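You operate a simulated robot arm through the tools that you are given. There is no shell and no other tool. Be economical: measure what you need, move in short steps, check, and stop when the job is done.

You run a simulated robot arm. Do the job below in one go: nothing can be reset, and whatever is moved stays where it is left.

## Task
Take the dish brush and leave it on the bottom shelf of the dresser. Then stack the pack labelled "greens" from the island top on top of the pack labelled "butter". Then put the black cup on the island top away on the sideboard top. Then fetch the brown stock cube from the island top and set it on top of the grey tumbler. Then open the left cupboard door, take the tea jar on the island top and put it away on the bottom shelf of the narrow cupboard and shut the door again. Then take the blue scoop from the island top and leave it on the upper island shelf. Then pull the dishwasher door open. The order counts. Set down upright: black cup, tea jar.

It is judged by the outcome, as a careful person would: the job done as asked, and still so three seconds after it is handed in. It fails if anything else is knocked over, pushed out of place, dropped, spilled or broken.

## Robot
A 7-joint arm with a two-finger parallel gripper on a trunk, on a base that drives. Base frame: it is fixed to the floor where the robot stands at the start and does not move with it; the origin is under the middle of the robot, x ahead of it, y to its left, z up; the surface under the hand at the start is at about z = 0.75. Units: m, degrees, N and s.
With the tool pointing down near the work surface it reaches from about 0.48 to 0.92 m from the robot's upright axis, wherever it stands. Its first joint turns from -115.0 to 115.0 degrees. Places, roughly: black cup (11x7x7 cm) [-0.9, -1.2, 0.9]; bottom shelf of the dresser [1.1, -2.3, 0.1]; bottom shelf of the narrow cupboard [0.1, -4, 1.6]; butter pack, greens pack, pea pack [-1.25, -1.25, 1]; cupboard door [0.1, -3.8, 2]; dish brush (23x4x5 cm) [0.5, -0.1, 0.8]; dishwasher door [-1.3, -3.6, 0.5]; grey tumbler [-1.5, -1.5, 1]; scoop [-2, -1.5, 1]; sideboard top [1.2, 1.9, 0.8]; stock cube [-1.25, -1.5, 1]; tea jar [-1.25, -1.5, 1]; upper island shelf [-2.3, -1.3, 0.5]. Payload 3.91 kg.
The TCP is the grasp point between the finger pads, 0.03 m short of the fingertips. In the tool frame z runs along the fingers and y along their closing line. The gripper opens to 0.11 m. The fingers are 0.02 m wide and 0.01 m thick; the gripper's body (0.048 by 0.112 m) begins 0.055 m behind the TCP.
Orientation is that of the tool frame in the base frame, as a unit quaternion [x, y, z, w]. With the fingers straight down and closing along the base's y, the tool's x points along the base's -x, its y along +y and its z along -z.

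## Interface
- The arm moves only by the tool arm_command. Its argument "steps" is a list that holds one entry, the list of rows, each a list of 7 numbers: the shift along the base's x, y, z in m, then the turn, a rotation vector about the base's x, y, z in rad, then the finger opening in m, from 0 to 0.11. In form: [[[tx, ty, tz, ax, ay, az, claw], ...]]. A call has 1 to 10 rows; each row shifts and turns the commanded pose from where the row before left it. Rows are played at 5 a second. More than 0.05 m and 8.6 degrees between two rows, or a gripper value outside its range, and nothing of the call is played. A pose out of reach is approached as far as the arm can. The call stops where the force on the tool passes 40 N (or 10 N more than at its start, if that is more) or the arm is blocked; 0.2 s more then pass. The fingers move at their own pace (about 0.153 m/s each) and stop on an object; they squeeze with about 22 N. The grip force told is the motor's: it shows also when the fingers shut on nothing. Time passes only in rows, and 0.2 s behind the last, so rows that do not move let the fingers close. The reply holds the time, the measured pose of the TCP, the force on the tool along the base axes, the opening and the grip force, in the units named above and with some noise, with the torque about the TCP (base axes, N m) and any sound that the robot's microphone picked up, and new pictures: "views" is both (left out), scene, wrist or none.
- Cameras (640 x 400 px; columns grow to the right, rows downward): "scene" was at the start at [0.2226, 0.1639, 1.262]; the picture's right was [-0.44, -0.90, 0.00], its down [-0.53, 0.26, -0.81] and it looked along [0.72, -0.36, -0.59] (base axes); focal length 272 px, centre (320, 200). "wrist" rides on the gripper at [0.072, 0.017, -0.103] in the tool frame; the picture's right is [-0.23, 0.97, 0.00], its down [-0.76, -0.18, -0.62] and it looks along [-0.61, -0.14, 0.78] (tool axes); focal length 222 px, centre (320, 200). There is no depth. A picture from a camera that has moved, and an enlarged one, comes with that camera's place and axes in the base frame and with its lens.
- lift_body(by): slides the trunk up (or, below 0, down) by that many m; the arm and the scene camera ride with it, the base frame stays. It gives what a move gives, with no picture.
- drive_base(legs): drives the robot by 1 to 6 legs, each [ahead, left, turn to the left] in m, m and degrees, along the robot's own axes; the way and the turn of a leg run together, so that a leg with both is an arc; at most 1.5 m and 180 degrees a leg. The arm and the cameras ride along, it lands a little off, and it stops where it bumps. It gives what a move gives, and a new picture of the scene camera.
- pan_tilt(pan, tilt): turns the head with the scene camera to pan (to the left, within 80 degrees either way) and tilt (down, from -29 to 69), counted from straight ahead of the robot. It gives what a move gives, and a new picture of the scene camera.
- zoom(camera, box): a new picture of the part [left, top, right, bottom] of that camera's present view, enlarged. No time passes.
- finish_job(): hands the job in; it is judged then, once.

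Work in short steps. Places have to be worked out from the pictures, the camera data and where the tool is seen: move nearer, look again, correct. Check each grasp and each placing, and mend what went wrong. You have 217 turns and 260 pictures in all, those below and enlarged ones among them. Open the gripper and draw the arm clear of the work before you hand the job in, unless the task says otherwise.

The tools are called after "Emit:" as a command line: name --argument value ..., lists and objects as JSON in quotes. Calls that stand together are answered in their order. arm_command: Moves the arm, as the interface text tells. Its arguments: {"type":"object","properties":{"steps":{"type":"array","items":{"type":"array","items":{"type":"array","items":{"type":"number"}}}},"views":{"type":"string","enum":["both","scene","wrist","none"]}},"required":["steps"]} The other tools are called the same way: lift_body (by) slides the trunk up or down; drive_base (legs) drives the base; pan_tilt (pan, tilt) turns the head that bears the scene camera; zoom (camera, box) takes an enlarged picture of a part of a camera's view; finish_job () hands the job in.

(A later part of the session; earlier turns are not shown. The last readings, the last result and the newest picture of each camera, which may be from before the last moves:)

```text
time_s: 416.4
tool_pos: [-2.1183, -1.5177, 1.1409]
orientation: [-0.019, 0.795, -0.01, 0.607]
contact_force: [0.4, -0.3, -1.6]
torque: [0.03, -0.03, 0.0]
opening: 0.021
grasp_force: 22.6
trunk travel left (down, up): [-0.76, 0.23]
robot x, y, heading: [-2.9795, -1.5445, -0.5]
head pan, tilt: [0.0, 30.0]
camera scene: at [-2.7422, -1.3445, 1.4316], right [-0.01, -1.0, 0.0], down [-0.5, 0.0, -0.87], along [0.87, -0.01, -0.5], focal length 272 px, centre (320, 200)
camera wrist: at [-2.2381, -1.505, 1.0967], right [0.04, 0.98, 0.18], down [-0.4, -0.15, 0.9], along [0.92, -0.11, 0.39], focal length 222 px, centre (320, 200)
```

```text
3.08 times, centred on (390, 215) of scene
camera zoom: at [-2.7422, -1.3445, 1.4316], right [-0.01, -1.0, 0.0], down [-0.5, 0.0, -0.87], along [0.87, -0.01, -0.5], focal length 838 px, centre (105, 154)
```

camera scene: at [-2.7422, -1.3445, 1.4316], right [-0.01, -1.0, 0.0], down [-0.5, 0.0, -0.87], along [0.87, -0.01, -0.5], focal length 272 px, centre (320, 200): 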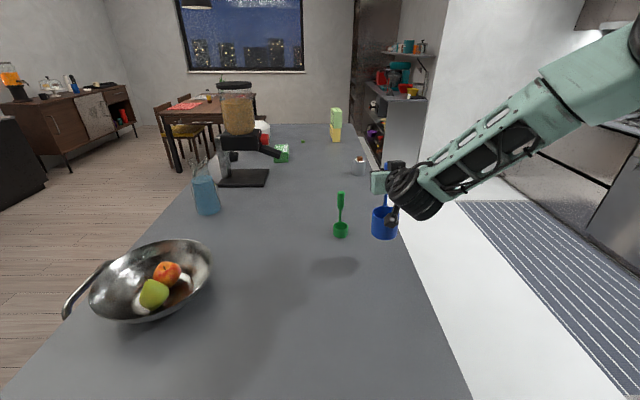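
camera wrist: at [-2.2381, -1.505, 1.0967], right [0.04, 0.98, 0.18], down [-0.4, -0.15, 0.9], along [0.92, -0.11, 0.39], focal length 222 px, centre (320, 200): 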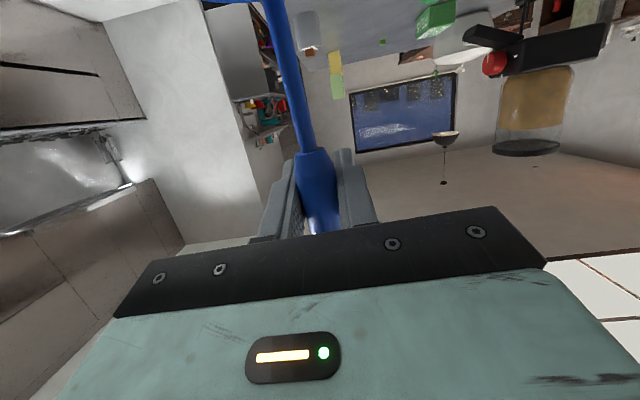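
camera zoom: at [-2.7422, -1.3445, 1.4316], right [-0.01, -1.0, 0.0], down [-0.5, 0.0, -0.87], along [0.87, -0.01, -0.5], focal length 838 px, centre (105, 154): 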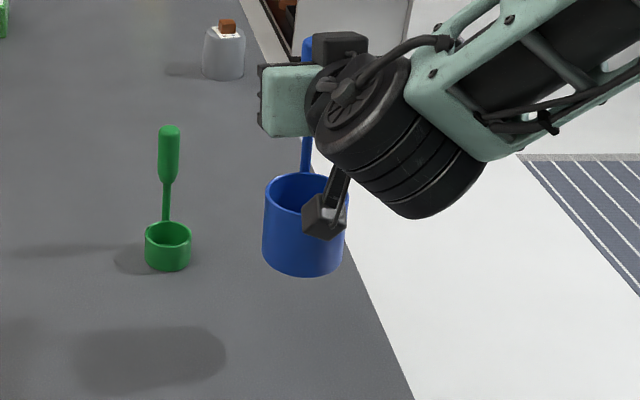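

The scoop is held. I drive back so it clears the island top, then pull the arm in.

Emit:
drive_base --legs '[[-0.34, 0.18, 0]]'

Emit:
arm_command --steps '[[[-0.03, 0, 0, 0, 0, 0, 0], [-0.03, 0, 0, 0, 0, 0, 0], [-0.03, 0, 0, 0, 0, 0, 0], [-0.03, 0, 0, 0, 0, 0, 0], [-0.03, 0, 0, 0, 0, 0, 0], [-0.03, 0, 0, 0, 0, 0, 0], [-0.03, 0, 0, 0, 0, 0, 0]]]' --views "scene"

```text
time_s: 418.8
tool_pos: [-2.4549, -1.3254, 1.141]
orientation: [-0.021, 0.794, -0.009, 0.607]
contact_force: [0.0, 0.4, 0.1]
torque: [-0.01, -0.05, -0.01]
opening: 0.0208
grasp_force: 21.8
trunk travel left (down, up): [-0.76, 0.23]
robot x, y, heading: [-3.309, -1.3596, -0.3]
head pan, tilt: [0.0, 30.0]
camera scene: at [-3.0786, -1.1546, 1.4316], right [-0.01, -1.0, 0.0], down [-0.5, 0.0, -0.87], along [0.87, 0.0, -0.5], focal length 272 px, centre (320, 200)
```

scene: 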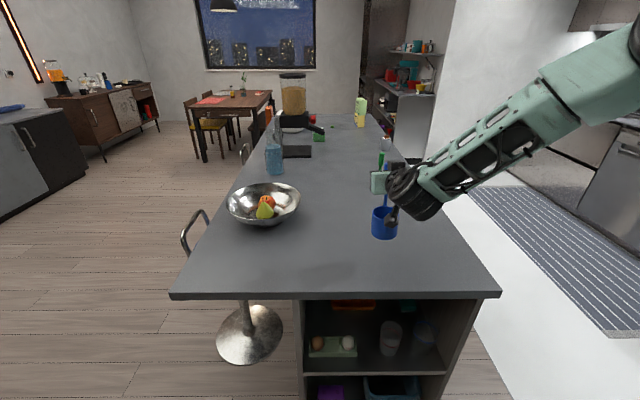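

```text
time_s: 420.4
tool_pos: [-2.6623, -1.3205, 1.144]
orientation: [-0.021, 0.794, -0.009, 0.607]
contact_force: [-0.2, -0.3, -1.0]
torque: [-0.01, -0.04, -0.02]
opening: 0.0207
grasp_force: 21.5
out of reach, approached as far as the arm can: row 7
trunk travel left (down, up): [-0.76, 0.23]
robot x, y, heading: [-3.3137, -1.3578, -0.2]
head pan, tilt: [0.0, 30.0]
camera scene: at [-3.0785, -1.1548, 1.4316], right [-0.01, -1.0, 0.0], down [-0.5, 0.0, -0.87], along [0.87, 0.0, -0.5], focal length 272 px, centre (320, 200)
```

scene: 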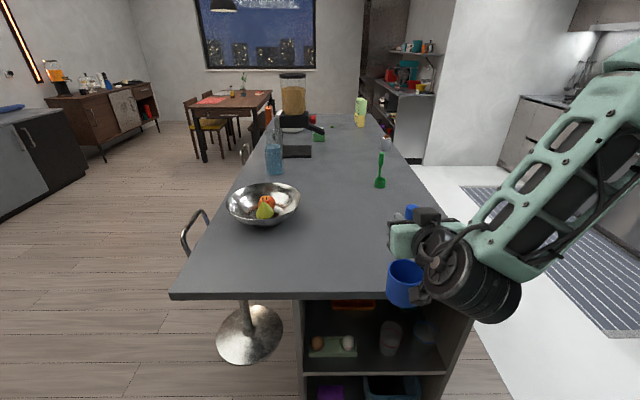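

The folded elbow would meet the island corner if I lowered here. Standing further south (y≈-1.6) and reaching diagonally keeps the elbow out over the aisle, so I shift the base and move the hand back left.

Emit:
drive_base --legs '[[-0.02, -0.24, 0]]'

Emit:
arm_command --steps '[[[0, 0.035, 0, 0, 0, 0, 0], [0, 0.035, 0, 0, 0, 0, 0], [0, 0.035, 0, 0, 0, 0, 0], [0, 0.035, 0, 0, 0, 0, 0], [0, 0.035, 0, 0, 0, 0, 0], [0, 0.035, 0, 0, 0, 0, 0], [0, 0.03, 0, 0, 0, 0, 0], [0, 0, 0, 0, 0, 0, 0]]]' --views "scene"

```text
time_s: 422.2
tool_pos: [-2.6825, -1.5627, 1.1432]
orientation: [-0.021, 0.794, -0.009, 0.607]
contact_force: [0.2, 0.7, -0.9]
torque: [-0.01, -0.07, 0.03]
opening: 0.0207
grasp_force: 22.2
trunk travel left (down, up): [-0.76, 0.23]
robot x, y, heading: [-3.338, -1.5971, -0.3]
head pan, tilt: [0.0, 30.0]
camera scene: at [-3.1004, -1.3965, 1.4316], right [-0.01, -1.0, 0.0], down [-0.5, 0.0, -0.87], along [0.87, 0.0, -0.5], focal length 272 px, centre (320, 200)
```

scene: 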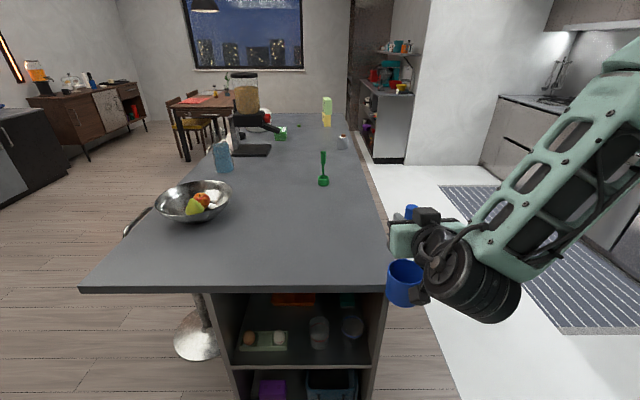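

```text
time_s: 424.0
tool_pos: [-2.6846, -1.3222, 1.1436]
orientation: [-0.02, 0.794, -0.009, 0.608]
contact_force: [0.2, -0.3, -1.4]
torque: [-0.01, -0.03, 0.01]
opening: 0.0202
grasp_force: 21.8
trunk travel left (down, up): [-0.76, 0.23]
robot x, y, heading: [-3.3368, -1.5979, -0.2]
head pan, tilt: [0.0, 30.0]
camera scene: at [-3.1004, -1.3965, 1.4316], right [-0.01, -1.0, 0.0], down [-0.5, 0.0, -0.87], along [0.87, 0.0, -0.5], focal length 272 px, centre (320, 200)
```

scene: 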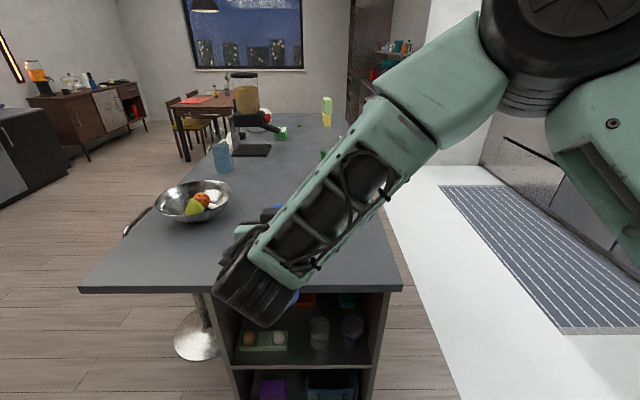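

The elbow is now out over the aisle, west of the island edge. I lower the trunk.

Emit:
lift_body --by -0.4

Emit:
arm_command --steps '[[[0, 0.01, -0.025, 0, 0, 0, 0], [0, 0, 0, 0, 0, 0, 0]]]'

```text
time_s: 427.8
tool_pos: [-2.6844, -1.3229, 0.7434]
orientation: [-0.022, 0.794, -0.008, 0.608]
contact_force: [-0.1, 0.4, -0.3]
torque: [0.0, 0.0, 0.02]
opening: 0.0207
grasp_force: 22.4
trunk travel left (down, up): [-0.36, 0.63]
robot x, y, heading: [-3.3381, -1.5971, -0.3]
head pan, tilt: [0.0, 30.0]
```

```text
time_s: 428.4
tool_pos: [-2.6846, -1.3135, 0.7181]
orientation: [-0.021, 0.794, -0.009, 0.607]
contact_force: [-0.2, -0.3, -1.3]
torque: [-0.01, -0.06, 0.0]
opening: 0.0209
grasp_force: 22.1
trunk travel left (down, up): [-0.36, 0.63]
robot x, y, heading: [-3.3325, -1.6024, -0.4]
head pan, tilt: [0.0, 30.0]
camera scene: at [-3.1004, -1.3965, 1.0316], right [-0.01, -1.0, 0.0], down [-0.5, 0.0, -0.87], along [0.87, 0.0, -0.5], focal length 272 px, centre (320, 200)
camera wrist: at [-2.8041, -1.3022, 0.6744], right [0.04, 0.98, 0.18], down [-0.4, -0.15, 0.91], along [0.92, -0.11, 0.39], focal length 222 px, centre (320, 200)
```

scene: 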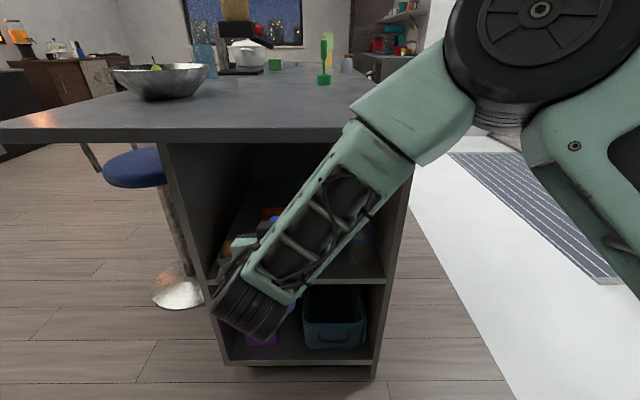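
wrist: 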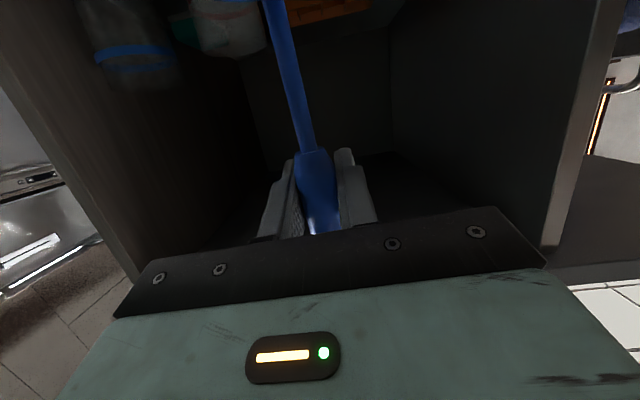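

Clear. To keep the forearm well below the worktop while extending, I trade 15 cm of trunk height for arm height.

Emit:
arm_command --steps '[[[0, 0, 0.04, 0, 0, 0, 0], [0, 0, 0.04, 0, 0, 0, 0], [0, 0, 0.04, 0, 0, 0, 0], [0, 0, 0.03, 0, 0, 0, 0]]]' --views "none"

Emit:
lift_body --by -0.16

Emit:
arm_command --steps '[[[0.03, 0, 0, 0, 0, 0, 0], [0.03, 0, 0, 0, 0, 0, 0], [0, 0, 0, 0, 0, 0, 0]]]'

```text
time_s: 429.4
tool_pos: [-2.6845, -1.3126, 0.8696]
orientation: [-0.021, 0.794, -0.008, 0.607]
contact_force: [0.3, 0.0, -0.7]
torque: [-0.01, -0.03, 0.02]
opening: 0.0205
grasp_force: 21.6
trunk travel left (down, up): [-0.36, 0.63]
robot x, y, heading: [-3.3334, -1.5995, -0.2]
head pan, tilt: [0.0, 30.0]
```

```text
time_s: 431.2
tool_pos: [-2.6844, -1.3143, 0.7089]
orientation: [-0.021, 0.794, -0.008, 0.607]
contact_force: [0.7, 0.7, -2.0]
torque: [0.03, -0.03, -0.01]
opening: 0.0205
grasp_force: 21.7
trunk travel left (down, up): [-0.2, 0.79]
robot x, y, heading: [-3.3367, -1.5937, -0.1]
head pan, tilt: [0.0, 30.0]
```

```text
time_s: 432.1
tool_pos: [-2.6228, -1.3139, 0.708]
orientation: [-0.021, 0.794, -0.008, 0.607]
contact_force: [-0.4, 0.3, -0.8]
torque: [-0.02, -0.02, 0.02]
opening: 0.0206
grasp_force: 21.7
trunk travel left (down, up): [-0.2, 0.79]
robot x, y, heading: [-3.3357, -1.5985, -0.4]
head pan, tilt: [0.0, 30.0]
camera scene: at [-3.1004, -1.3965, 0.8716], right [-0.01, -1.0, 0.0], down [-0.5, 0.0, -0.87], along [0.87, 0.0, -0.5], focal length 272 px, centre (320, 200)
camera wrist: at [-2.742, -1.3011, 0.6641], right [0.04, 0.98, 0.18], down [-0.4, -0.15, 0.9], along [0.92, -0.11, 0.39], focal length 222 px, centre (320, 200)
```

scene: 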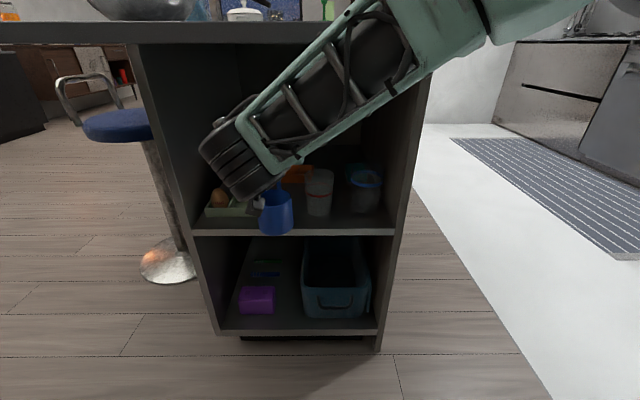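
wrist: 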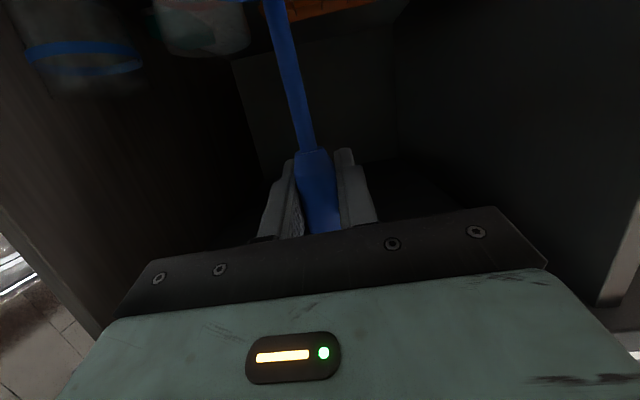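

As the arm extends, the elbow should swing west and down, away from the corner. I advance in short steps and check.

Emit:
arm_command --steps '[[[0.03, 0.002, 0, 0, 0, 0, 0], [0.03, 0.002, 0, 0, 0, 0, 0], [0.03, 0.002, 0, 0, 0, 0, 0], [0, 0, 0, 0, 0, 0, 0]]]'

```text
time_s: 433.1
tool_pos: [-2.5325, -1.3066, 0.7101]
orientation: [-0.021, 0.795, -0.009, 0.607]
contact_force: [-0.9, 0.2, -1.5]
torque: [-0.01, 0.0, 0.01]
opening: 0.0208
grasp_force: 22.6
trunk travel left (down, up): [-0.2, 0.79]
robot x, y, heading: [-3.3379, -1.596, -0.3]
head pan, tilt: [0.0, 30.0]
camera scene: at [-3.1004, -1.3965, 0.8716], right [-0.01, -1.0, 0.0], down [-0.5, 0.0, -0.87], along [0.87, 0.0, -0.5], focal length 272 px, centre (320, 200)
camera wrist: at [-2.6514, -1.2941, 0.6655], right [0.04, 0.98, 0.18], down [-0.4, -0.15, 0.91], along [0.92, -0.11, 0.39], focal length 222 px, centre (320, 200)
```

scene: 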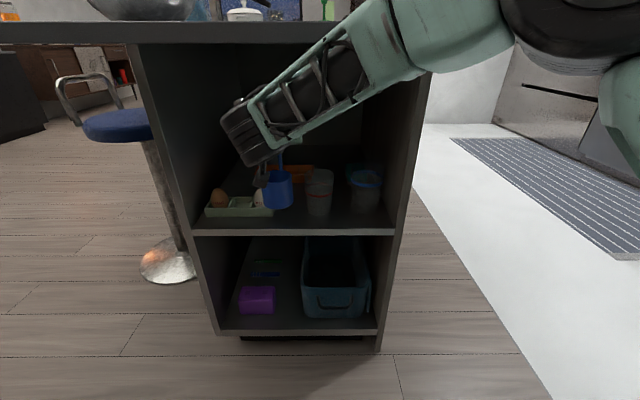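
wrist: 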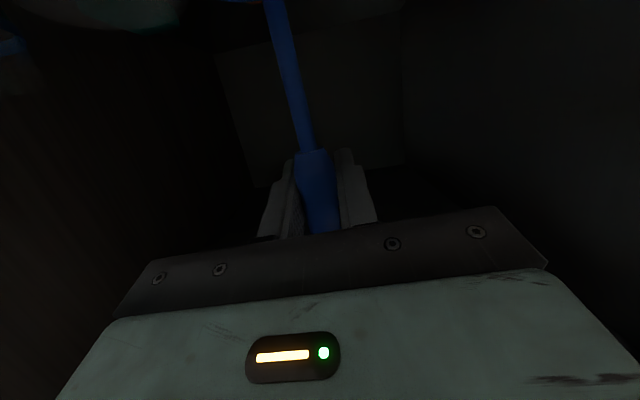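

I zoom to check the lane past the eggs and the red cup.

Emit:
zoom --camera "scene" --box '[190, 120, 400, 250]'

```text
3.05 times, centred on (295, 185) of scene
camera zoom: at [-3.1004, -1.3965, 0.8716], right [-0.01, -1.0, 0.0], down [-0.5, 0.0, -0.87], along [0.87, 0.0, -0.5], focal length 830 px, centre (396, 246)
```

zoom: 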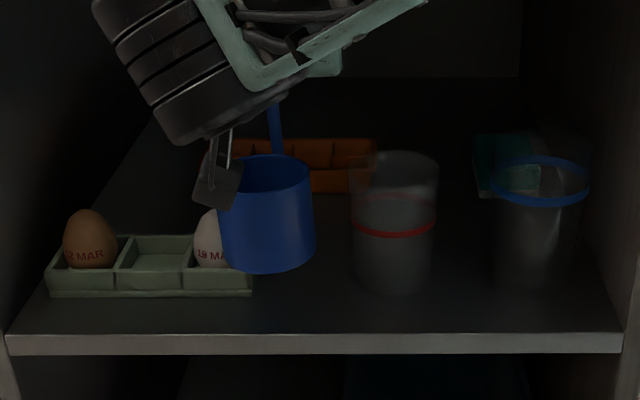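

The lane between egg and red cup is about 9.6 cm for a 7.7 cm scoop. I shift 6 mm right, raise 12 mm and go on slowly.

Emit:
arm_command --steps '[[[0, -0.006, 0.012, 0, 0, 0, 0], [0.02, 0, 0, 0, 0, 0, 0], [0.02, 0, 0, 0, 0, 0, 0], [0, 0, 0, 0, 0, 0, 0]]]' --views "none"

Emit:
zoom --camera "scene" --box '[190, 120, 400, 250]'

```text
time_s: 434.1
tool_pos: [-2.493, -1.3134, 0.7196]
orientation: [-0.021, 0.794, -0.009, 0.607]
contact_force: [0.0, 0.5, -1.4]
torque: [0.02, 0.01, 0.03]
opening: 0.0209
grasp_force: 21.8
trunk travel left (down, up): [-0.2, 0.79]
robot x, y, heading: [-3.3385, -1.5996, -0.5]
head pan, tilt: [0.0, 30.0]
```

```text
3.05 times, centred on (295, 185) of scene
camera zoom: at [-3.1004, -1.3965, 0.8716], right [-0.01, -1.0, 0.0], down [-0.5, 0.0, -0.87], along [0.87, 0.0, -0.5], focal length 830 px, centre (396, 246)
```

zoom: 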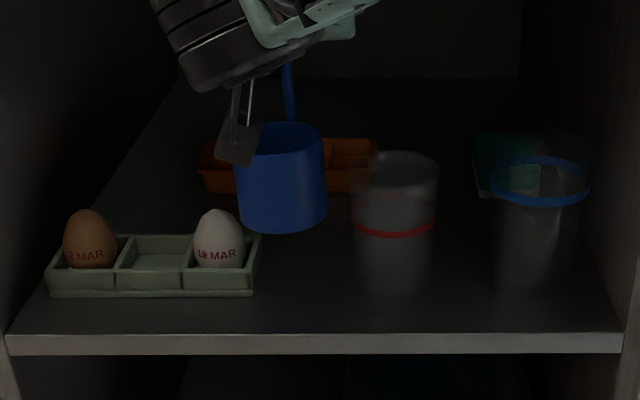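

It is passing clear of both. I continue to the final x.

Emit:
arm_command --steps '[[[0.025, 0, 0, 0, 0, 0, 0], [0.025, 0, 0, 0, 0, 0, 0], [0.025, 0, 0, 0, 0, 0, 0], [0.025, 0, 0, 0, 0, 0, 0], [0.025, 0, 0, 0, 0, 0, 0], [0, 0, 0, 0, 0, 0, 0]]]' --views "scene"

Emit:
zoom --camera "scene" --box '[190, 120, 400, 250]'

```text
time_s: 435.4
tool_pos: [-2.3681, -1.315, 0.7212]
orientation: [-0.021, 0.794, -0.009, 0.608]
contact_force: [-0.7, -1.0, -0.5]
torque: [-0.01, -0.03, -0.02]
opening: 0.0204
grasp_force: 22.8
trunk travel left (down, up): [-0.2, 0.79]
robot x, y, heading: [-3.3349, -1.5972, -0.6]
head pan, tilt: [0.0, 30.0]
camera scene: at [-3.1004, -1.3965, 0.8716], right [-0.01, -1.0, 0.0], down [-0.5, 0.0, -0.87], along [0.87, 0.0, -0.5], focal length 272 px, centre (320, 200)
```

scene: 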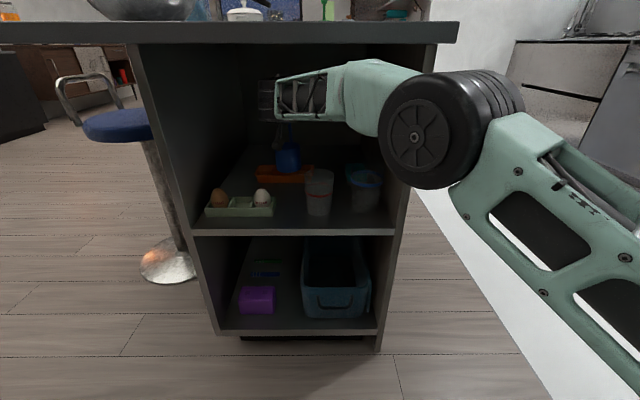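

```text
3.05 times, centred on (295, 185) of scene
camera zoom: at [-3.1004, -1.3965, 0.8716], right [-0.01, -1.0, 0.0], down [-0.5, 0.0, -0.87], along [0.87, 0.0, -0.5], focal length 830 px, centre (396, 246)
```

zoom: 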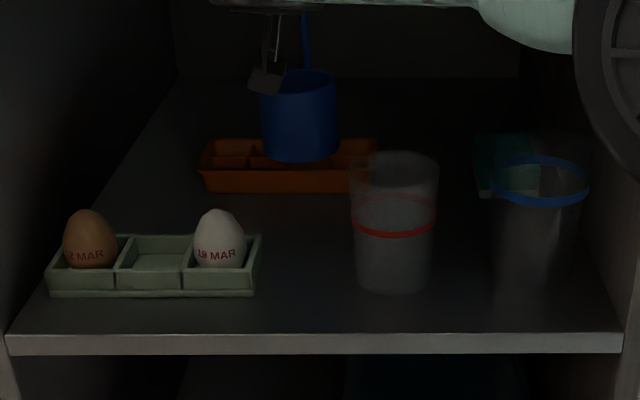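

The arm has straightened nicely and the scoop hangs over the free patch. I move 2 cm deeper and lower it.

Emit:
arm_command --steps '[[[0.022, 0, 0, 0, 0, 0, 0], [0, 0, -0.03, 0, 0, 0, 0], [0, 0, -0.03, 0, 0, 0, 0], [0, 0, -0.012, 0, 0, 0, 0], [0, 0, 0, 0, 0, 0, 0]]]' --views "none"

Emit:
zoom --camera "scene" --box '[190, 100, 400, 240]'

```text
time_s: 436.6
tool_pos: [-2.3436, -1.3156, 0.6495]
orientation: [-0.02, 0.795, -0.01, 0.607]
contact_force: [-1.1, -0.7, -0.8]
torque: [0.01, -0.05, 0.02]
opening: 0.0206
grasp_force: 22.0
trunk travel left (down, up): [-0.2, 0.79]
robot x, y, heading: [-3.3383, -1.5986, -0.3]
head pan, tilt: [0.0, 30.0]
```

```text
2.86 times, centred on (295, 170) of scene
camera zoom: at [-3.1004, -1.3965, 0.8715], right [-0.01, -1.0, 0.0], down [-0.5, 0.0, -0.87], along [0.87, 0.0, -0.5], focal length 778 px, centre (391, 286)
```

zoom: 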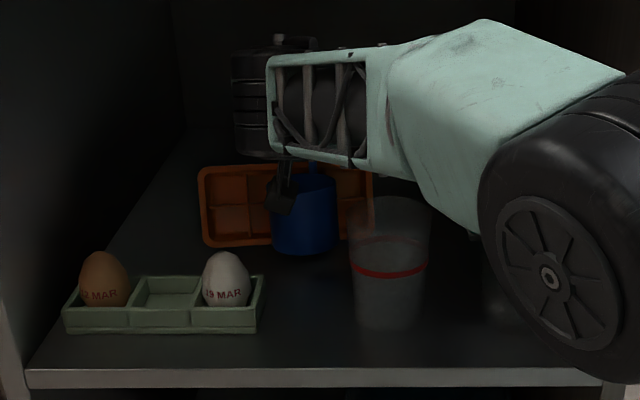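

The orange tray looks different from before. I zoom in more closely before going on.

Emit:
zoom --camera "scene" --box '[240, 130, 340, 200]'

Emit:
zoom --camera "wrist" --box '[120, 0, 520, 240]'

```text
5.71 times, centred on (290, 165) of scene
camera zoom: at [-3.1004, -1.3965, 0.8715], right [-0.01, -1.0, 0.0], down [-0.5, 0.0, -0.87], along [0.87, 0.0, -0.5], focal length 1556 px, centre (491, 400)
```

zoom: 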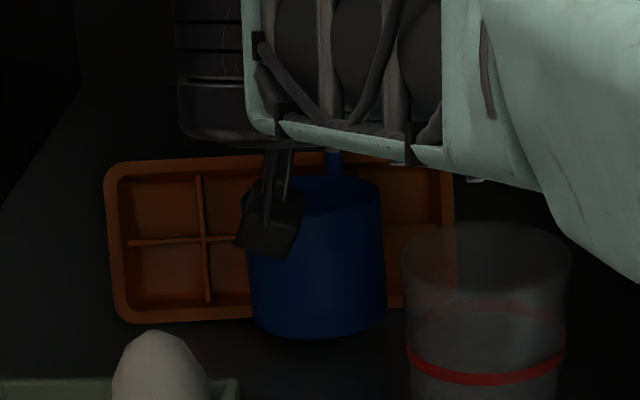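

```text
1.60 times, centred on (320, 120) of wrist
camera zoom: at [-2.4636, -1.3031, 0.6043], right [0.04, 0.98, 0.18], down [-0.4, -0.15, 0.91], along [0.92, -0.11, 0.38], focal length 355 px, centre (320, 328)
```

zoom: 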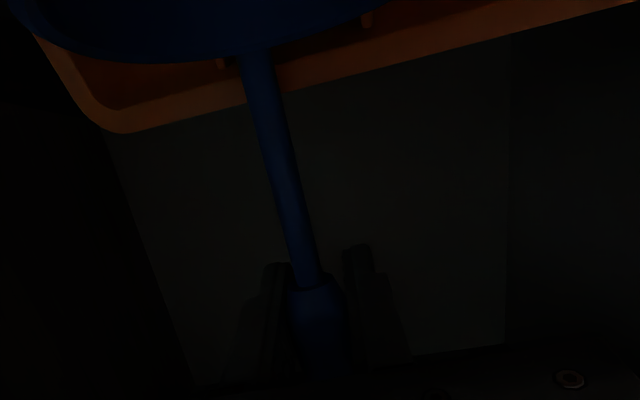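

The scoop's base is pressing on the front rim of the orange tray and tipping it. I raise it slowly right away so the tray settles back.

Emit:
arm_command --steps '[[[0, 0, 0.012, 0, 0, 0, 0], [0, 0, 0.015, 0, 0, 0, 0], [0, 0, 0.015, 0, 0, 0, 0], [0, 0, 0.015, 0, 0, 0, 0], [0, 0, 0.015, 0, 0, 0, 0], [0, 0, 0, 0, 0, 0, 0]]]' --views "none"

Emit:
zoom --camera "scene" --box '[190, 110, 400, 250]'

```text
time_s: 438.1
tool_pos: [-2.3461, -1.3152, 0.7216]
orientation: [-0.02, 0.794, -0.009, 0.607]
contact_force: [-0.2, 0.3, -1.5]
torque: [0.02, -0.06, 0.0]
opening: 0.0205
grasp_force: 21.4
trunk travel left (down, up): [-0.2, 0.79]
robot x, y, heading: [-3.3362, -1.6015, -0.3]
head pan, tilt: [0.0, 30.0]
```

```text
2.86 times, centred on (295, 180) of scene
camera zoom: at [-3.1004, -1.3965, 0.8716], right [-0.01, -1.0, 0.0], down [-0.5, 0.0, -0.87], along [0.87, 0.0, -0.5], focal length 778 px, centre (391, 257)
```

zoom: 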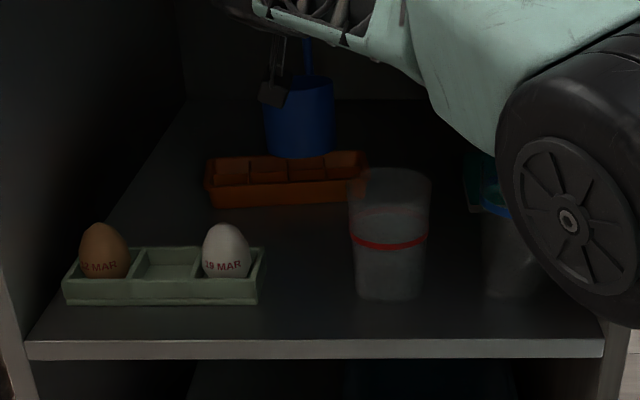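

The tray has settled back flat in place. The scoop hangs about 2 cm further in than I assumed, so I shift 2.3 cm back and lower again, checking on the way.

Emit:
arm_command --steps '[[[-0.025, 0, 0, 0, 0, 0, 0], [0, 0, -0.025, 0, 0, 0, 0], [0, 0, -0.02, 0, 0, 0, 0], [0, 0, 0, 0, 0, 0, 0]]]' --views "none"

Emit:
zoom --camera "scene" --box '[230, 130, 360, 220]'

```text
time_s: 439.1
tool_pos: [-2.3706, -1.3148, 0.6746]
orientation: [-0.02, 0.794, -0.009, 0.607]
contact_force: [0.6, 0.1, -0.1]
torque: [0.01, -0.04, -0.01]
opening: 0.0203
grasp_force: 22.4
trunk travel left (down, up): [-0.2, 0.79]
robot x, y, heading: [-3.3364, -1.598, -0.2]
head pan, tilt: [0.0, 30.0]
```

```text
4.44 times, centred on (295, 175) of scene
camera zoom: at [-3.1004, -1.3965, 0.8716], right [-0.01, -1.0, 0.0], down [-0.5, 0.0, -0.87], along [0.87, 0.0, -0.5], focal length 1210 px, centre (431, 311)
```

zoom: 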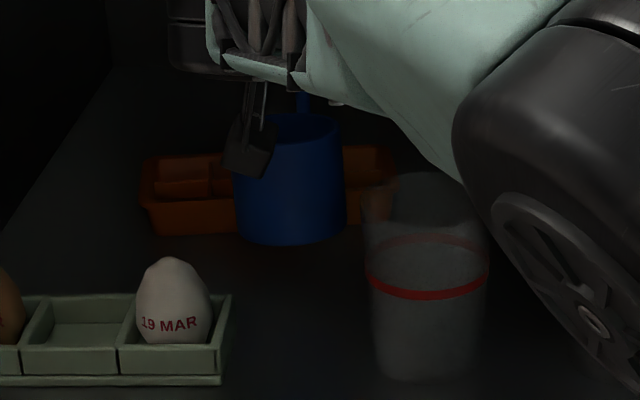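

I shift another 1.5 cm toward me and lower further in small steps.

Emit:
arm_command --steps '[[[-0.015, 0, 0, 0, 0, 0, 0], [0, 0, -0.015, 0, 0, 0, 0], [0, 0, -0.01, 0, 0, 0, 0], [0, 0, 0, 0, 0, 0, 0]]]' --views "none"

Emit:
zoom --camera "scene" --box '[230, 130, 360, 220]'

```text
time_s: 440.1
tool_pos: [-2.3857, -1.3157, 0.6501]
orientation: [-0.021, 0.794, -0.008, 0.607]
contact_force: [0.5, 0.7, -1.4]
torque: [0.01, -0.04, -0.01]
opening: 0.0205
grasp_force: 21.8
trunk travel left (down, up): [-0.2, 0.79]
robot x, y, heading: [-3.3351, -1.5992, 0.1]
head pan, tilt: [0.0, 30.0]
```

```text
4.44 times, centred on (295, 175) of scene
camera zoom: at [-3.1004, -1.3965, 0.8716], right [-0.01, -1.0, 0.0], down [-0.5, 0.0, -0.87], along [0.87, 0.0, -0.5], focal length 1210 px, centre (431, 311)
```

zoom: 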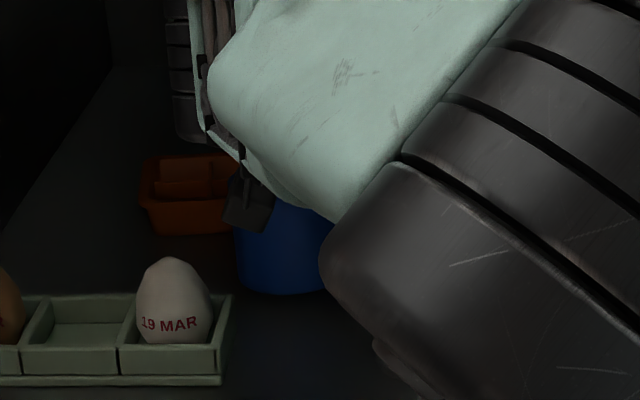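

The orange tray stays flat and the scoop is between it and the egg tray. I lower on to contact.

Emit:
arm_command --steps '[[[0, 0, -0.006, 0, 0, 0, 0], [0, 0, -0.006, 0, 0, 0, 0], [0, 0, 0, 0, 0, 0, 0]]]' --views "none"

Emit:
arm_command --steps '[[[0, 0, -0.005, 0, 0, 0, 0], [0, 0, 0, 0, 0, 0, 0]]]' --views "none"

Emit:
arm_command --steps '[[[0, 0, -0.004, 0, 0, 0, 0], [0, 0, 0, 0, 0, 0, 0]]]' --views "none"

Emit:
zoom --camera "scene" --box '[190, 110, 400, 250]'

```text
time_s: 440.9
tool_pos: [-2.3847, -1.315, 0.6384]
orientation: [-0.02, 0.794, -0.01, 0.608]
contact_force: [0.3, -0.5, 2.6]
torque: [-0.07, -0.06, -0.01]
opening: 0.0207
grasp_force: 21.4
trunk travel left (down, up): [-0.2, 0.79]
robot x, y, heading: [-3.3363, -1.5969, -0.6]
head pan, tilt: [0.0, 30.0]
```

```text
time_s: 441.4
tool_pos: [-2.3859, -1.3155, 0.6338]
orientation: [-0.02, 0.793, -0.009, 0.608]
contact_force: [1.8, -2.4, 15.5]
torque: [0.03, 0.08, 0.0]
opening: 0.021
grasp_force: 21.4
trunk travel left (down, up): [-0.2, 0.79]
robot x, y, heading: [-3.3394, -1.5966, -0.4]
head pan, tilt: [0.0, 30.0]
```

```text
time_s: 442.1
tool_pos: [-2.3867, -1.315, 0.6304]
orientation: [-0.02, 0.794, -0.009, 0.608]
contact_force: [1.2, -2.5, 16.4]
torque: [-0.04, 0.07, -0.03]
opening: 0.0205
grasp_force: 22.1
trunk travel left (down, up): [-0.2, 0.79]
robot x, y, heading: [-3.3342, -1.5972, -0.4]
head pan, tilt: [0.0, 30.0]
```

```text
2.86 times, centred on (295, 180) of scene
camera zoom: at [-3.1008, -1.3967, 0.8718], right [-0.01, -1.0, 0.0], down [-0.5, 0.0, -0.87], along [0.87, 0.0, -0.5], focal length 778 px, centre (391, 257)
```

zoom: 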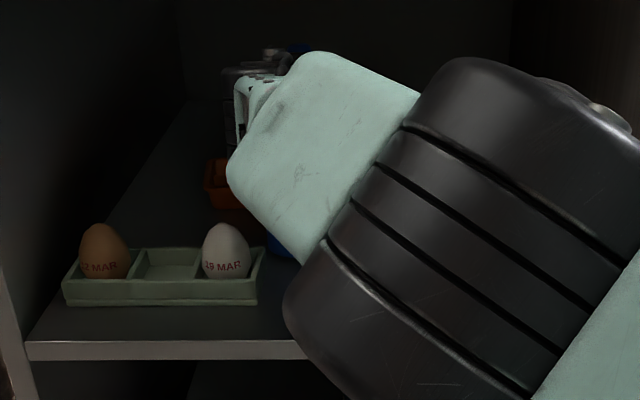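

It is resting on the shelf. I open the fingers, rise straight up around the handle, and check that the scoop stays.

Emit:
arm_command --steps '[[[0, 0, 0.003, 0, 0, 0, 0.03], [0, 0, 0, 0, 0, 0, 0.055], [0, 0, 0, 0, 0, 0, 0.055], [0, 0, 0.02, 0, 0, 0, 0.055], [0, 0, 0.025, 0, 0, 0, 0.055], [0, 0, 0.025, 0, 0, 0, 0.055], [-0.01, 0, 0.015, 0, 0, 0, 0.055], [-0.02, 0, 0, 0, 0, 0, 0.055]]]' --views "scene"

Emit:
zoom --camera "scene" --box '[190, 110, 400, 250]'

```text
time_s: 443.9
tool_pos: [-2.4163, -1.3135, 0.7178]
orientation: [-0.02, 0.794, -0.009, 0.607]
contact_force: [-0.3, -0.6, -0.4]
torque: [-0.03, 0.01, 0.05]
opening: 0.0548
grasp_force: 0.1
trunk travel left (down, up): [-0.2, 0.79]
robot x, y, heading: [-3.3374, -1.5958, -0.5]
head pan, tilt: [0.0, 30.0]
camera scene: at [-3.1003, -1.3966, 0.8716], right [-0.01, -1.0, 0.0], down [-0.5, 0.0, -0.87], along [0.87, 0.0, -0.5], focal length 272 px, centre (320, 200)
```

scene: 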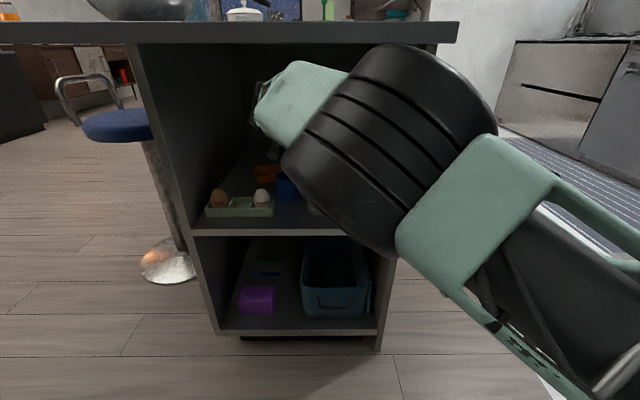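

```text
2.86 times, centred on (295, 180) of scene
camera zoom: at [-3.1003, -1.3966, 0.8716], right [-0.01, -1.0, 0.0], down [-0.5, 0.0, -0.87], along [0.87, 0.0, -0.5], focal length 778 px, centre (391, 257)
```

zoom: 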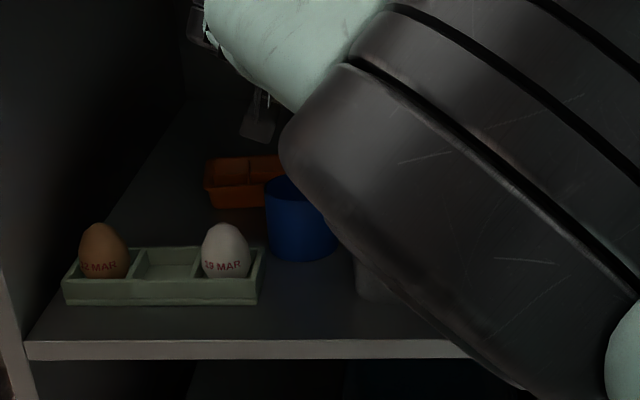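

The scoop stands on the shelf between the trays. I withdraw in short steps, watching the elbow.

Emit:
arm_command --steps '[[[-0.03, 0, 0.002, 0, 0, 0, 0.055], [-0.03, 0, 0, 0, 0, 0, 0.055], [-0.03, 0, 0, 0, 0, 0, 0.05]]]' --views "scene"

```text
time_s: 444.6
tool_pos: [-2.507, -1.3149, 0.7201]
orientation: [-0.019, 0.795, -0.01, 0.607]
contact_force: [-0.2, 0.1, 0.2]
torque: [0.01, -0.01, -0.01]
opening: 0.0503
grasp_force: 0.1
trunk travel left (down, up): [-0.2, 0.79]
robot x, y, heading: [-3.3349, -1.5988, -0.5]
head pan, tilt: [0.0, 30.0]
camera scene: at [-3.1003, -1.3966, 0.8716], right [-0.01, -1.0, 0.0], down [-0.5, 0.0, -0.87], along [0.87, 0.0, -0.5], focal length 272 px, centre (320, 200)
```

scene: 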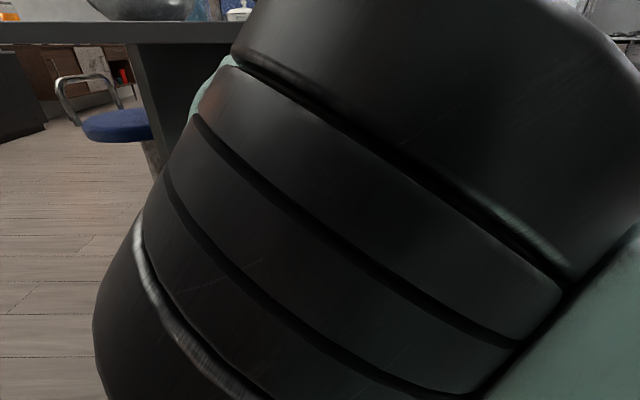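

Withdrawing by the arm would bring the elbow against the head. Instead I swing the base: shift right and turn left so the hand slides straight out of the shelf.

Emit:
drive_base --legs '[[0, -0.1, 0]]'

Emit:
drive_base --legs '[[-0.035, -0.135, 15]]'

```text
time_s: 445.8
tool_pos: [-2.5077, -1.4189, 0.7197]
orientation: [-0.021, 0.795, -0.008, 0.607]
contact_force: [-0.6, 0.6, -0.6]
torque: [0.03, 0.02, -0.02]
opening: 0.0502
grasp_force: 0.0
trunk travel left (down, up): [-0.2, 0.79]
robot x, y, heading: [-3.3345, -1.7046, -0.1]
head pan, tilt: [0.0, 30.0]
camera scene: at [-3.1008, -1.5007, 0.8716], right [-0.01, -1.0, 0.0], down [-0.5, 0.0, -0.87], along [0.87, -0.01, -0.5], focal length 272 px, centre (320, 200)
```

scene: 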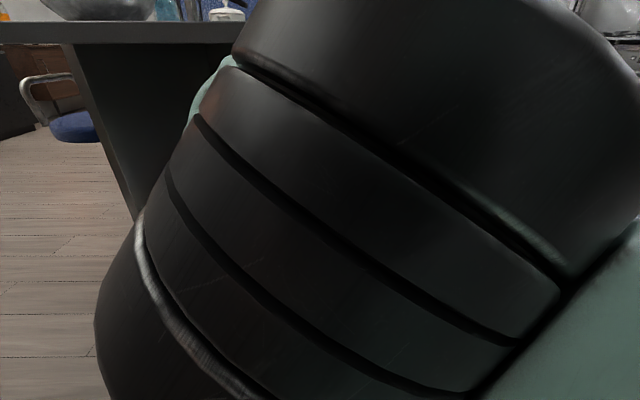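

```text
time_s: 446.7
tool_pos: [-2.5297, -1.3994, 0.7212]
orientation: [-0.042, 0.794, 0.008, 0.607]
contact_force: [0.0, 0.2, 0.5]
torque: [-0.02, -0.03, 0.0]
opening: 0.0502
grasp_force: 0.1
trunk travel left (down, up): [-0.2, 0.79]
robot x, y, heading: [-3.3407, -1.7275, 2.8]
head pan, tilt: [0.0, 30.0]
stopped in leg 1: the robot was blocked; the commanded pose is now the measured one
camera scene: at [-3.1184, -1.5137, 0.8716], right [0.05, -1.0, 0.0], down [-0.5, -0.02, -0.87], along [0.86, 0.04, -0.5], focal length 272 px, centre (320, 200)
```

scene: 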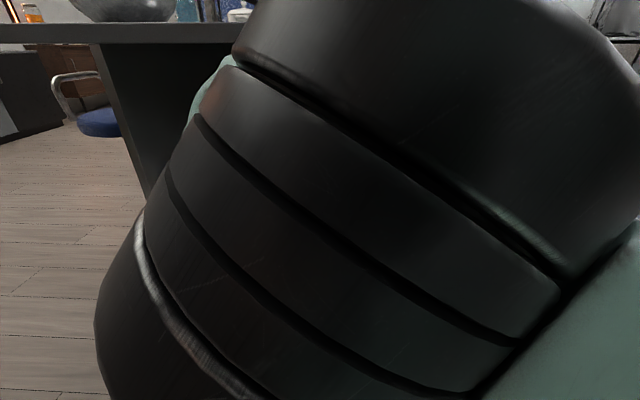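

The base is blocked behind. I use a path that goes slightly forward while turning, keeping the rear corner clear.

Emit:
drive_base --legs '[[0.056, -0.145, 15.2], [-0.079, -0.095, 15]]'

```text
time_s: 449.0
tool_pos: [-2.7519, -1.2874, 0.7197]
orientation: [-0.246, 0.756, 0.165, 0.584]
contact_force: [0.0, 0.7, -0.1]
torque: [-0.01, -0.03, 0.0]
opening: 0.05
grasp_force: 0.1
trunk travel left (down, up): [-0.2, 0.79]
robot x, y, heading: [-3.2919, -1.9782, 32.8]
head pan, tilt: [0.0, 30.0]
camera scene: at [-3.2054, -1.683, 0.8716], right [0.54, -0.84, 0.0], down [-0.42, -0.27, -0.87], along [0.73, 0.47, -0.5], focal length 272 px, centre (320, 200)
```

scene: 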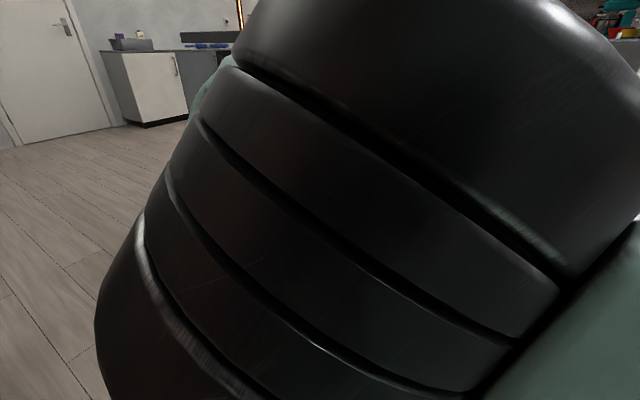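

The hand is clear of the shelf. I back away diagonally, then extend the arm to unfold the elbow, raise the trunk and look.

Emit:
drive_base --legs '[[-0.12, -0.25, 0]]'

Emit:
arm_command --steps '[[[0.03, 0, 0.03, 0, 0, 0, 0.05], [0.03, 0, 0.03, 0, 0, 0, 0.05], [0.03, 0, 0.03, 0, 0, 0, 0.05], [0.02, 0, 0.03, 0, 0, 0, 0.05]]]' --views "scene"

```text
time_s: 450.9
tool_pos: [-2.716, -1.5628, 0.7207]
orientation: [-0.245, 0.756, 0.165, 0.585]
contact_force: [-0.2, 0.3, 0.0]
torque: [0.01, 0.0, 0.02]
opening: 0.0502
grasp_force: 0.0
trunk travel left (down, up): [-0.2, 0.79]
robot x, y, heading: [-3.2581, -2.2495, 32.9]
head pan, tilt: [0.0, 30.0]
camera scene: at [-3.1702, -1.9568, 0.8716], right [0.54, -0.84, 0.0], down [-0.42, -0.27, -0.87], along [0.73, 0.47, -0.5], focal length 272 px, centre (320, 200)
```

scene: 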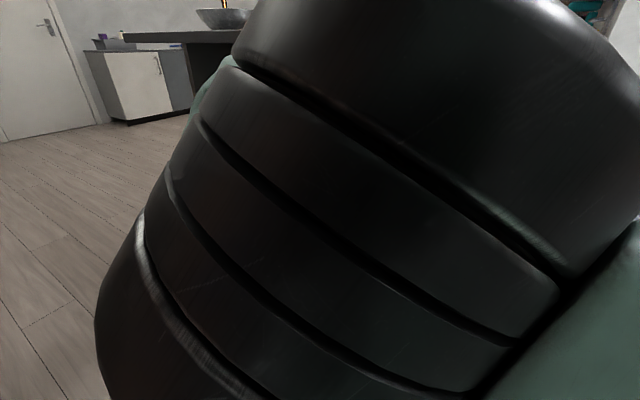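

```text
time_s: 451.7
tool_pos: [-2.6376, -1.563, 0.803]
orientation: [-0.244, 0.76, 0.163, 0.58]
contact_force: [-12.4, -10.7, 2.2]
torque: [0.01, -0.13, -0.65]
opening: 0.0506
grasp_force: 0.5
trunk travel left (down, up): [-0.2, 0.79]
robot x, y, heading: [-3.2599, -2.2526, 32.7]
head pan, tilt: [0.0, 30.0]
stopped in row 3: the force on the tool passed its limit at 80 N (the readings are from after the stop); the commanded pose is now the measured one
camera scene: at [-3.1709, -1.9573, 0.8718], right [0.54, -0.84, 0.0], down [-0.42, -0.27, -0.87], along [0.73, 0.47, -0.5], focal length 272 px, centre (320, 200)
```

scene: 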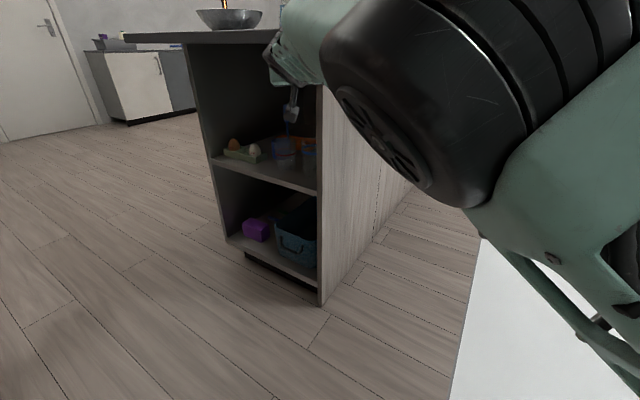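

I touched the island's corner panel. I back the hand off at once and drive farther away before unfolding.

Emit:
arm_command --steps '[[[-0.02, -0.02, 0, 0, 0, 0, 0.05], [-0.02, -0.02, 0, 0, 0, 0, 0.05]]]' --views "none"

Emit:
drive_base --legs '[[-0.05, -0.45, 0]]'

Emit:
zoom --camera "scene" --box '[120, 0, 380, 180]'

```text
time_s: 452.3
tool_pos: [-2.6768, -1.6061, 0.8025]
orientation: [-0.244, 0.761, 0.163, 0.579]
contact_force: [-0.2, 0.3, 0.5]
torque: [-0.02, -0.03, 0.0]
opening: 0.0503
grasp_force: 0.0
trunk travel left (down, up): [-0.2, 0.79]
robot x, y, heading: [-3.2577, -2.2538, 32.7]
head pan, tilt: [0.0, 30.0]
```

```text
time_s: 455.1
tool_pos: [-2.4748, -2.0143, 0.8022]
orientation: [-0.244, 0.76, 0.164, 0.58]
contact_force: [0.0, 0.2, -0.9]
torque: [0.03, 0.0, -0.02]
opening: 0.0504
grasp_force: 0.1
trunk travel left (down, up): [-0.2, 0.79]
robot x, y, heading: [-3.0523, -2.664, 32.7]
head pan, tilt: [0.0, 30.0]
camera scene: at [-2.9679, -2.3655, 0.8716], right [0.54, -0.84, 0.0], down [-0.42, -0.27, -0.87], along [0.73, 0.47, -0.5], focal length 272 px, centre (320, 200)
```

scene: 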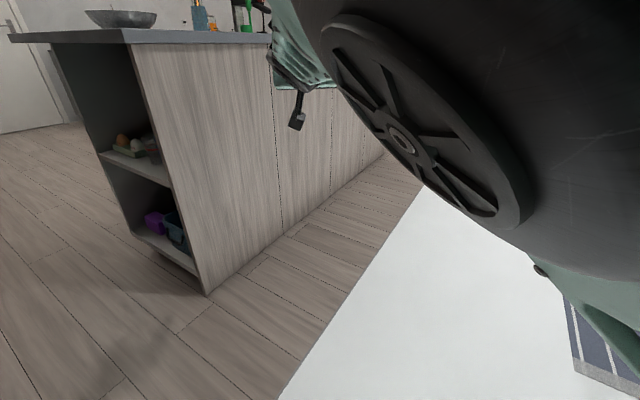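

```text
2.22 times, centred on (250, 90) of scene
camera zoom: at [-2.9679, -2.3655, 0.8716], right [0.54, -0.84, 0.0], down [-0.42, -0.27, -0.87], along [0.73, 0.47, -0.5], focal length 605 px, centre (476, 444)
```

zoom: 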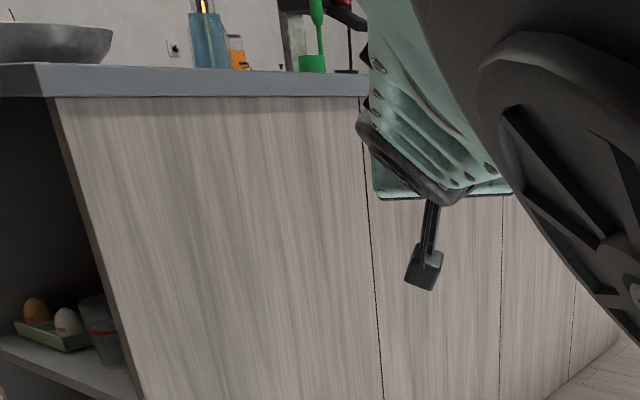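

Clear of everything now. I unfold: raise the trunk and turn the tool down while extending.

Emit:
lift_body --by 0.35

Emit:
arm_command --steps '[[[0.02, -0.01, 0.01, -0.0763, 0.1175, 0, 0.05], [0.02, -0.01, 0.01, -0.0763, 0.1175, 0, 0.05], [0.02, -0.01, 0.01, -0.0763, 0.1175, 0, 0.05], [0, -0.02, 0.01, -0.0763, 0.1175, 0, 0.05], [0, -0.02, 0.0, -0.0763, 0.1175, 0, 0.05], [0, -0.02, 0.0, -0.0763, 0.1175, 0, 0.05], [0, -0.02, 0.0, -0.0763, 0.1175, 0, 0.05], [0, 0, 0, -0.0763, 0.1175, 0, 0.05], [0, 0, 0, -0.0763, 0.1175, 0, 0.05], [0, 0, 0, 0, 0, 0, 0.05]]]' --views "scene"

```text
time_s: 458.5
tool_pos: [-2.4752, -2.0136, 1.1526]
orientation: [-0.244, 0.76, 0.163, 0.579]
contact_force: [-0.6, -0.2, 0.1]
torque: [0.0, -0.02, 0.0]
opening: 0.0502
grasp_force: 0.0
trunk travel left (down, up): [-0.55, 0.44]
robot x, y, heading: [-3.0571, -2.6572, 32.6]
head pan, tilt: [0.0, 30.0]
```

```text
time_s: 460.7
tool_pos: [-2.4351, -2.1423, 1.1896]
orientation: [-0.301, 0.95, 0.028, 0.082]
contact_force: [0.7, 0.6, 0.5]
torque: [-0.01, -0.01, 0.01]
opening: 0.0501
grasp_force: 0.0
out of reach, approached as far as the arm can: row 8, 9
trunk travel left (down, up): [-0.55, 0.44]
robot x, y, heading: [-3.0538, -2.6623, 32.7]
head pan, tilt: [0.0, 30.0]
camera scene: at [-2.9678, -2.3655, 1.2216], right [0.54, -0.84, 0.0], down [-0.42, -0.27, -0.87], along [0.73, 0.47, -0.5], focal length 272 px, centre (320, 200)
```

scene: 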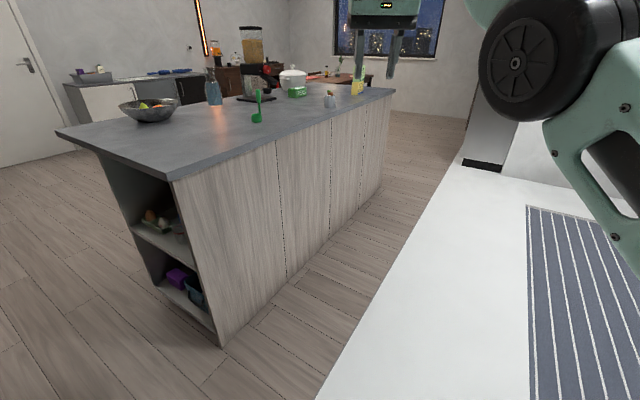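

Everything on the island looks intact. Now to the dishwasher: I drive along the aisle, turn to face it and look.

Emit:
drive_base --legs '[[1.12, -0.65, 0], [0, 0, -122.5]]'

Emit:
pan_tilt --pan 15 --tilt 40

```text
time_s: 472.2
tool_pos: [-1.6238, -3.374, 1.1901]
orientation: [0.668, 0.739, -0.057, 0.065]
contact_force: [-0.3, -0.9, -0.2]
torque: [-0.03, 0.0, 0.0]
opening: 0.0501
grasp_force: 0.0
trunk travel left (down, up): [-0.55, 0.44]
robot x, y, heading: [-1.7685, -2.5816, -86.3]
head pan, tilt: [0.0, 30.0]
camera scene: at [-1.5509, -2.8009, 1.2216], right [-1.0, -0.06, 0.0], down [-0.03, 0.5, -0.87], along [0.05, -0.86, -0.5], focal length 272 px, centre (320, 200)
```

scene: 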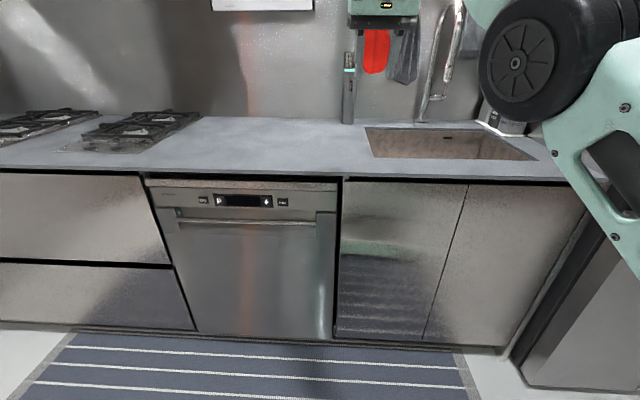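

```text
time_s: 473.0
tool_pos: [-1.6236, -3.3743, 1.1893]
orientation: [0.667, 0.74, -0.057, 0.065]
contact_force: [0.3, -0.7, -0.2]
torque: [-0.01, 0.01, 0.01]
opening: 0.0499
grasp_force: 0.0
trunk travel left (down, up): [-0.55, 0.44]
robot x, y, heading: [-1.7703, -2.5789, -86.6]
head pan, tilt: [15.0, 40.0]
camera scene: at [-1.5294, -2.7913, 1.2063], right [-0.95, -0.31, 0.0], down [-0.2, 0.61, -0.77], along [0.24, -0.73, -0.64], focal length 272 px, centre (320, 200)
```

scene: 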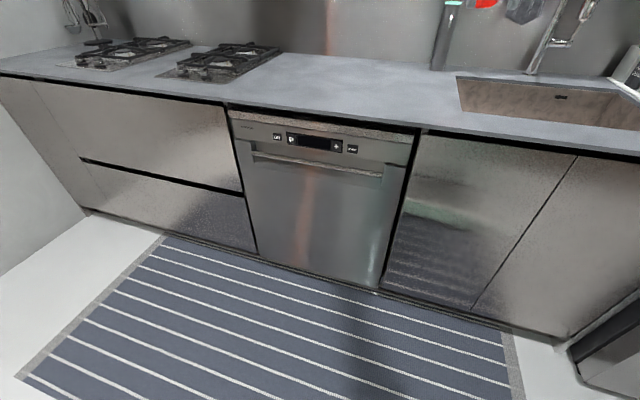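

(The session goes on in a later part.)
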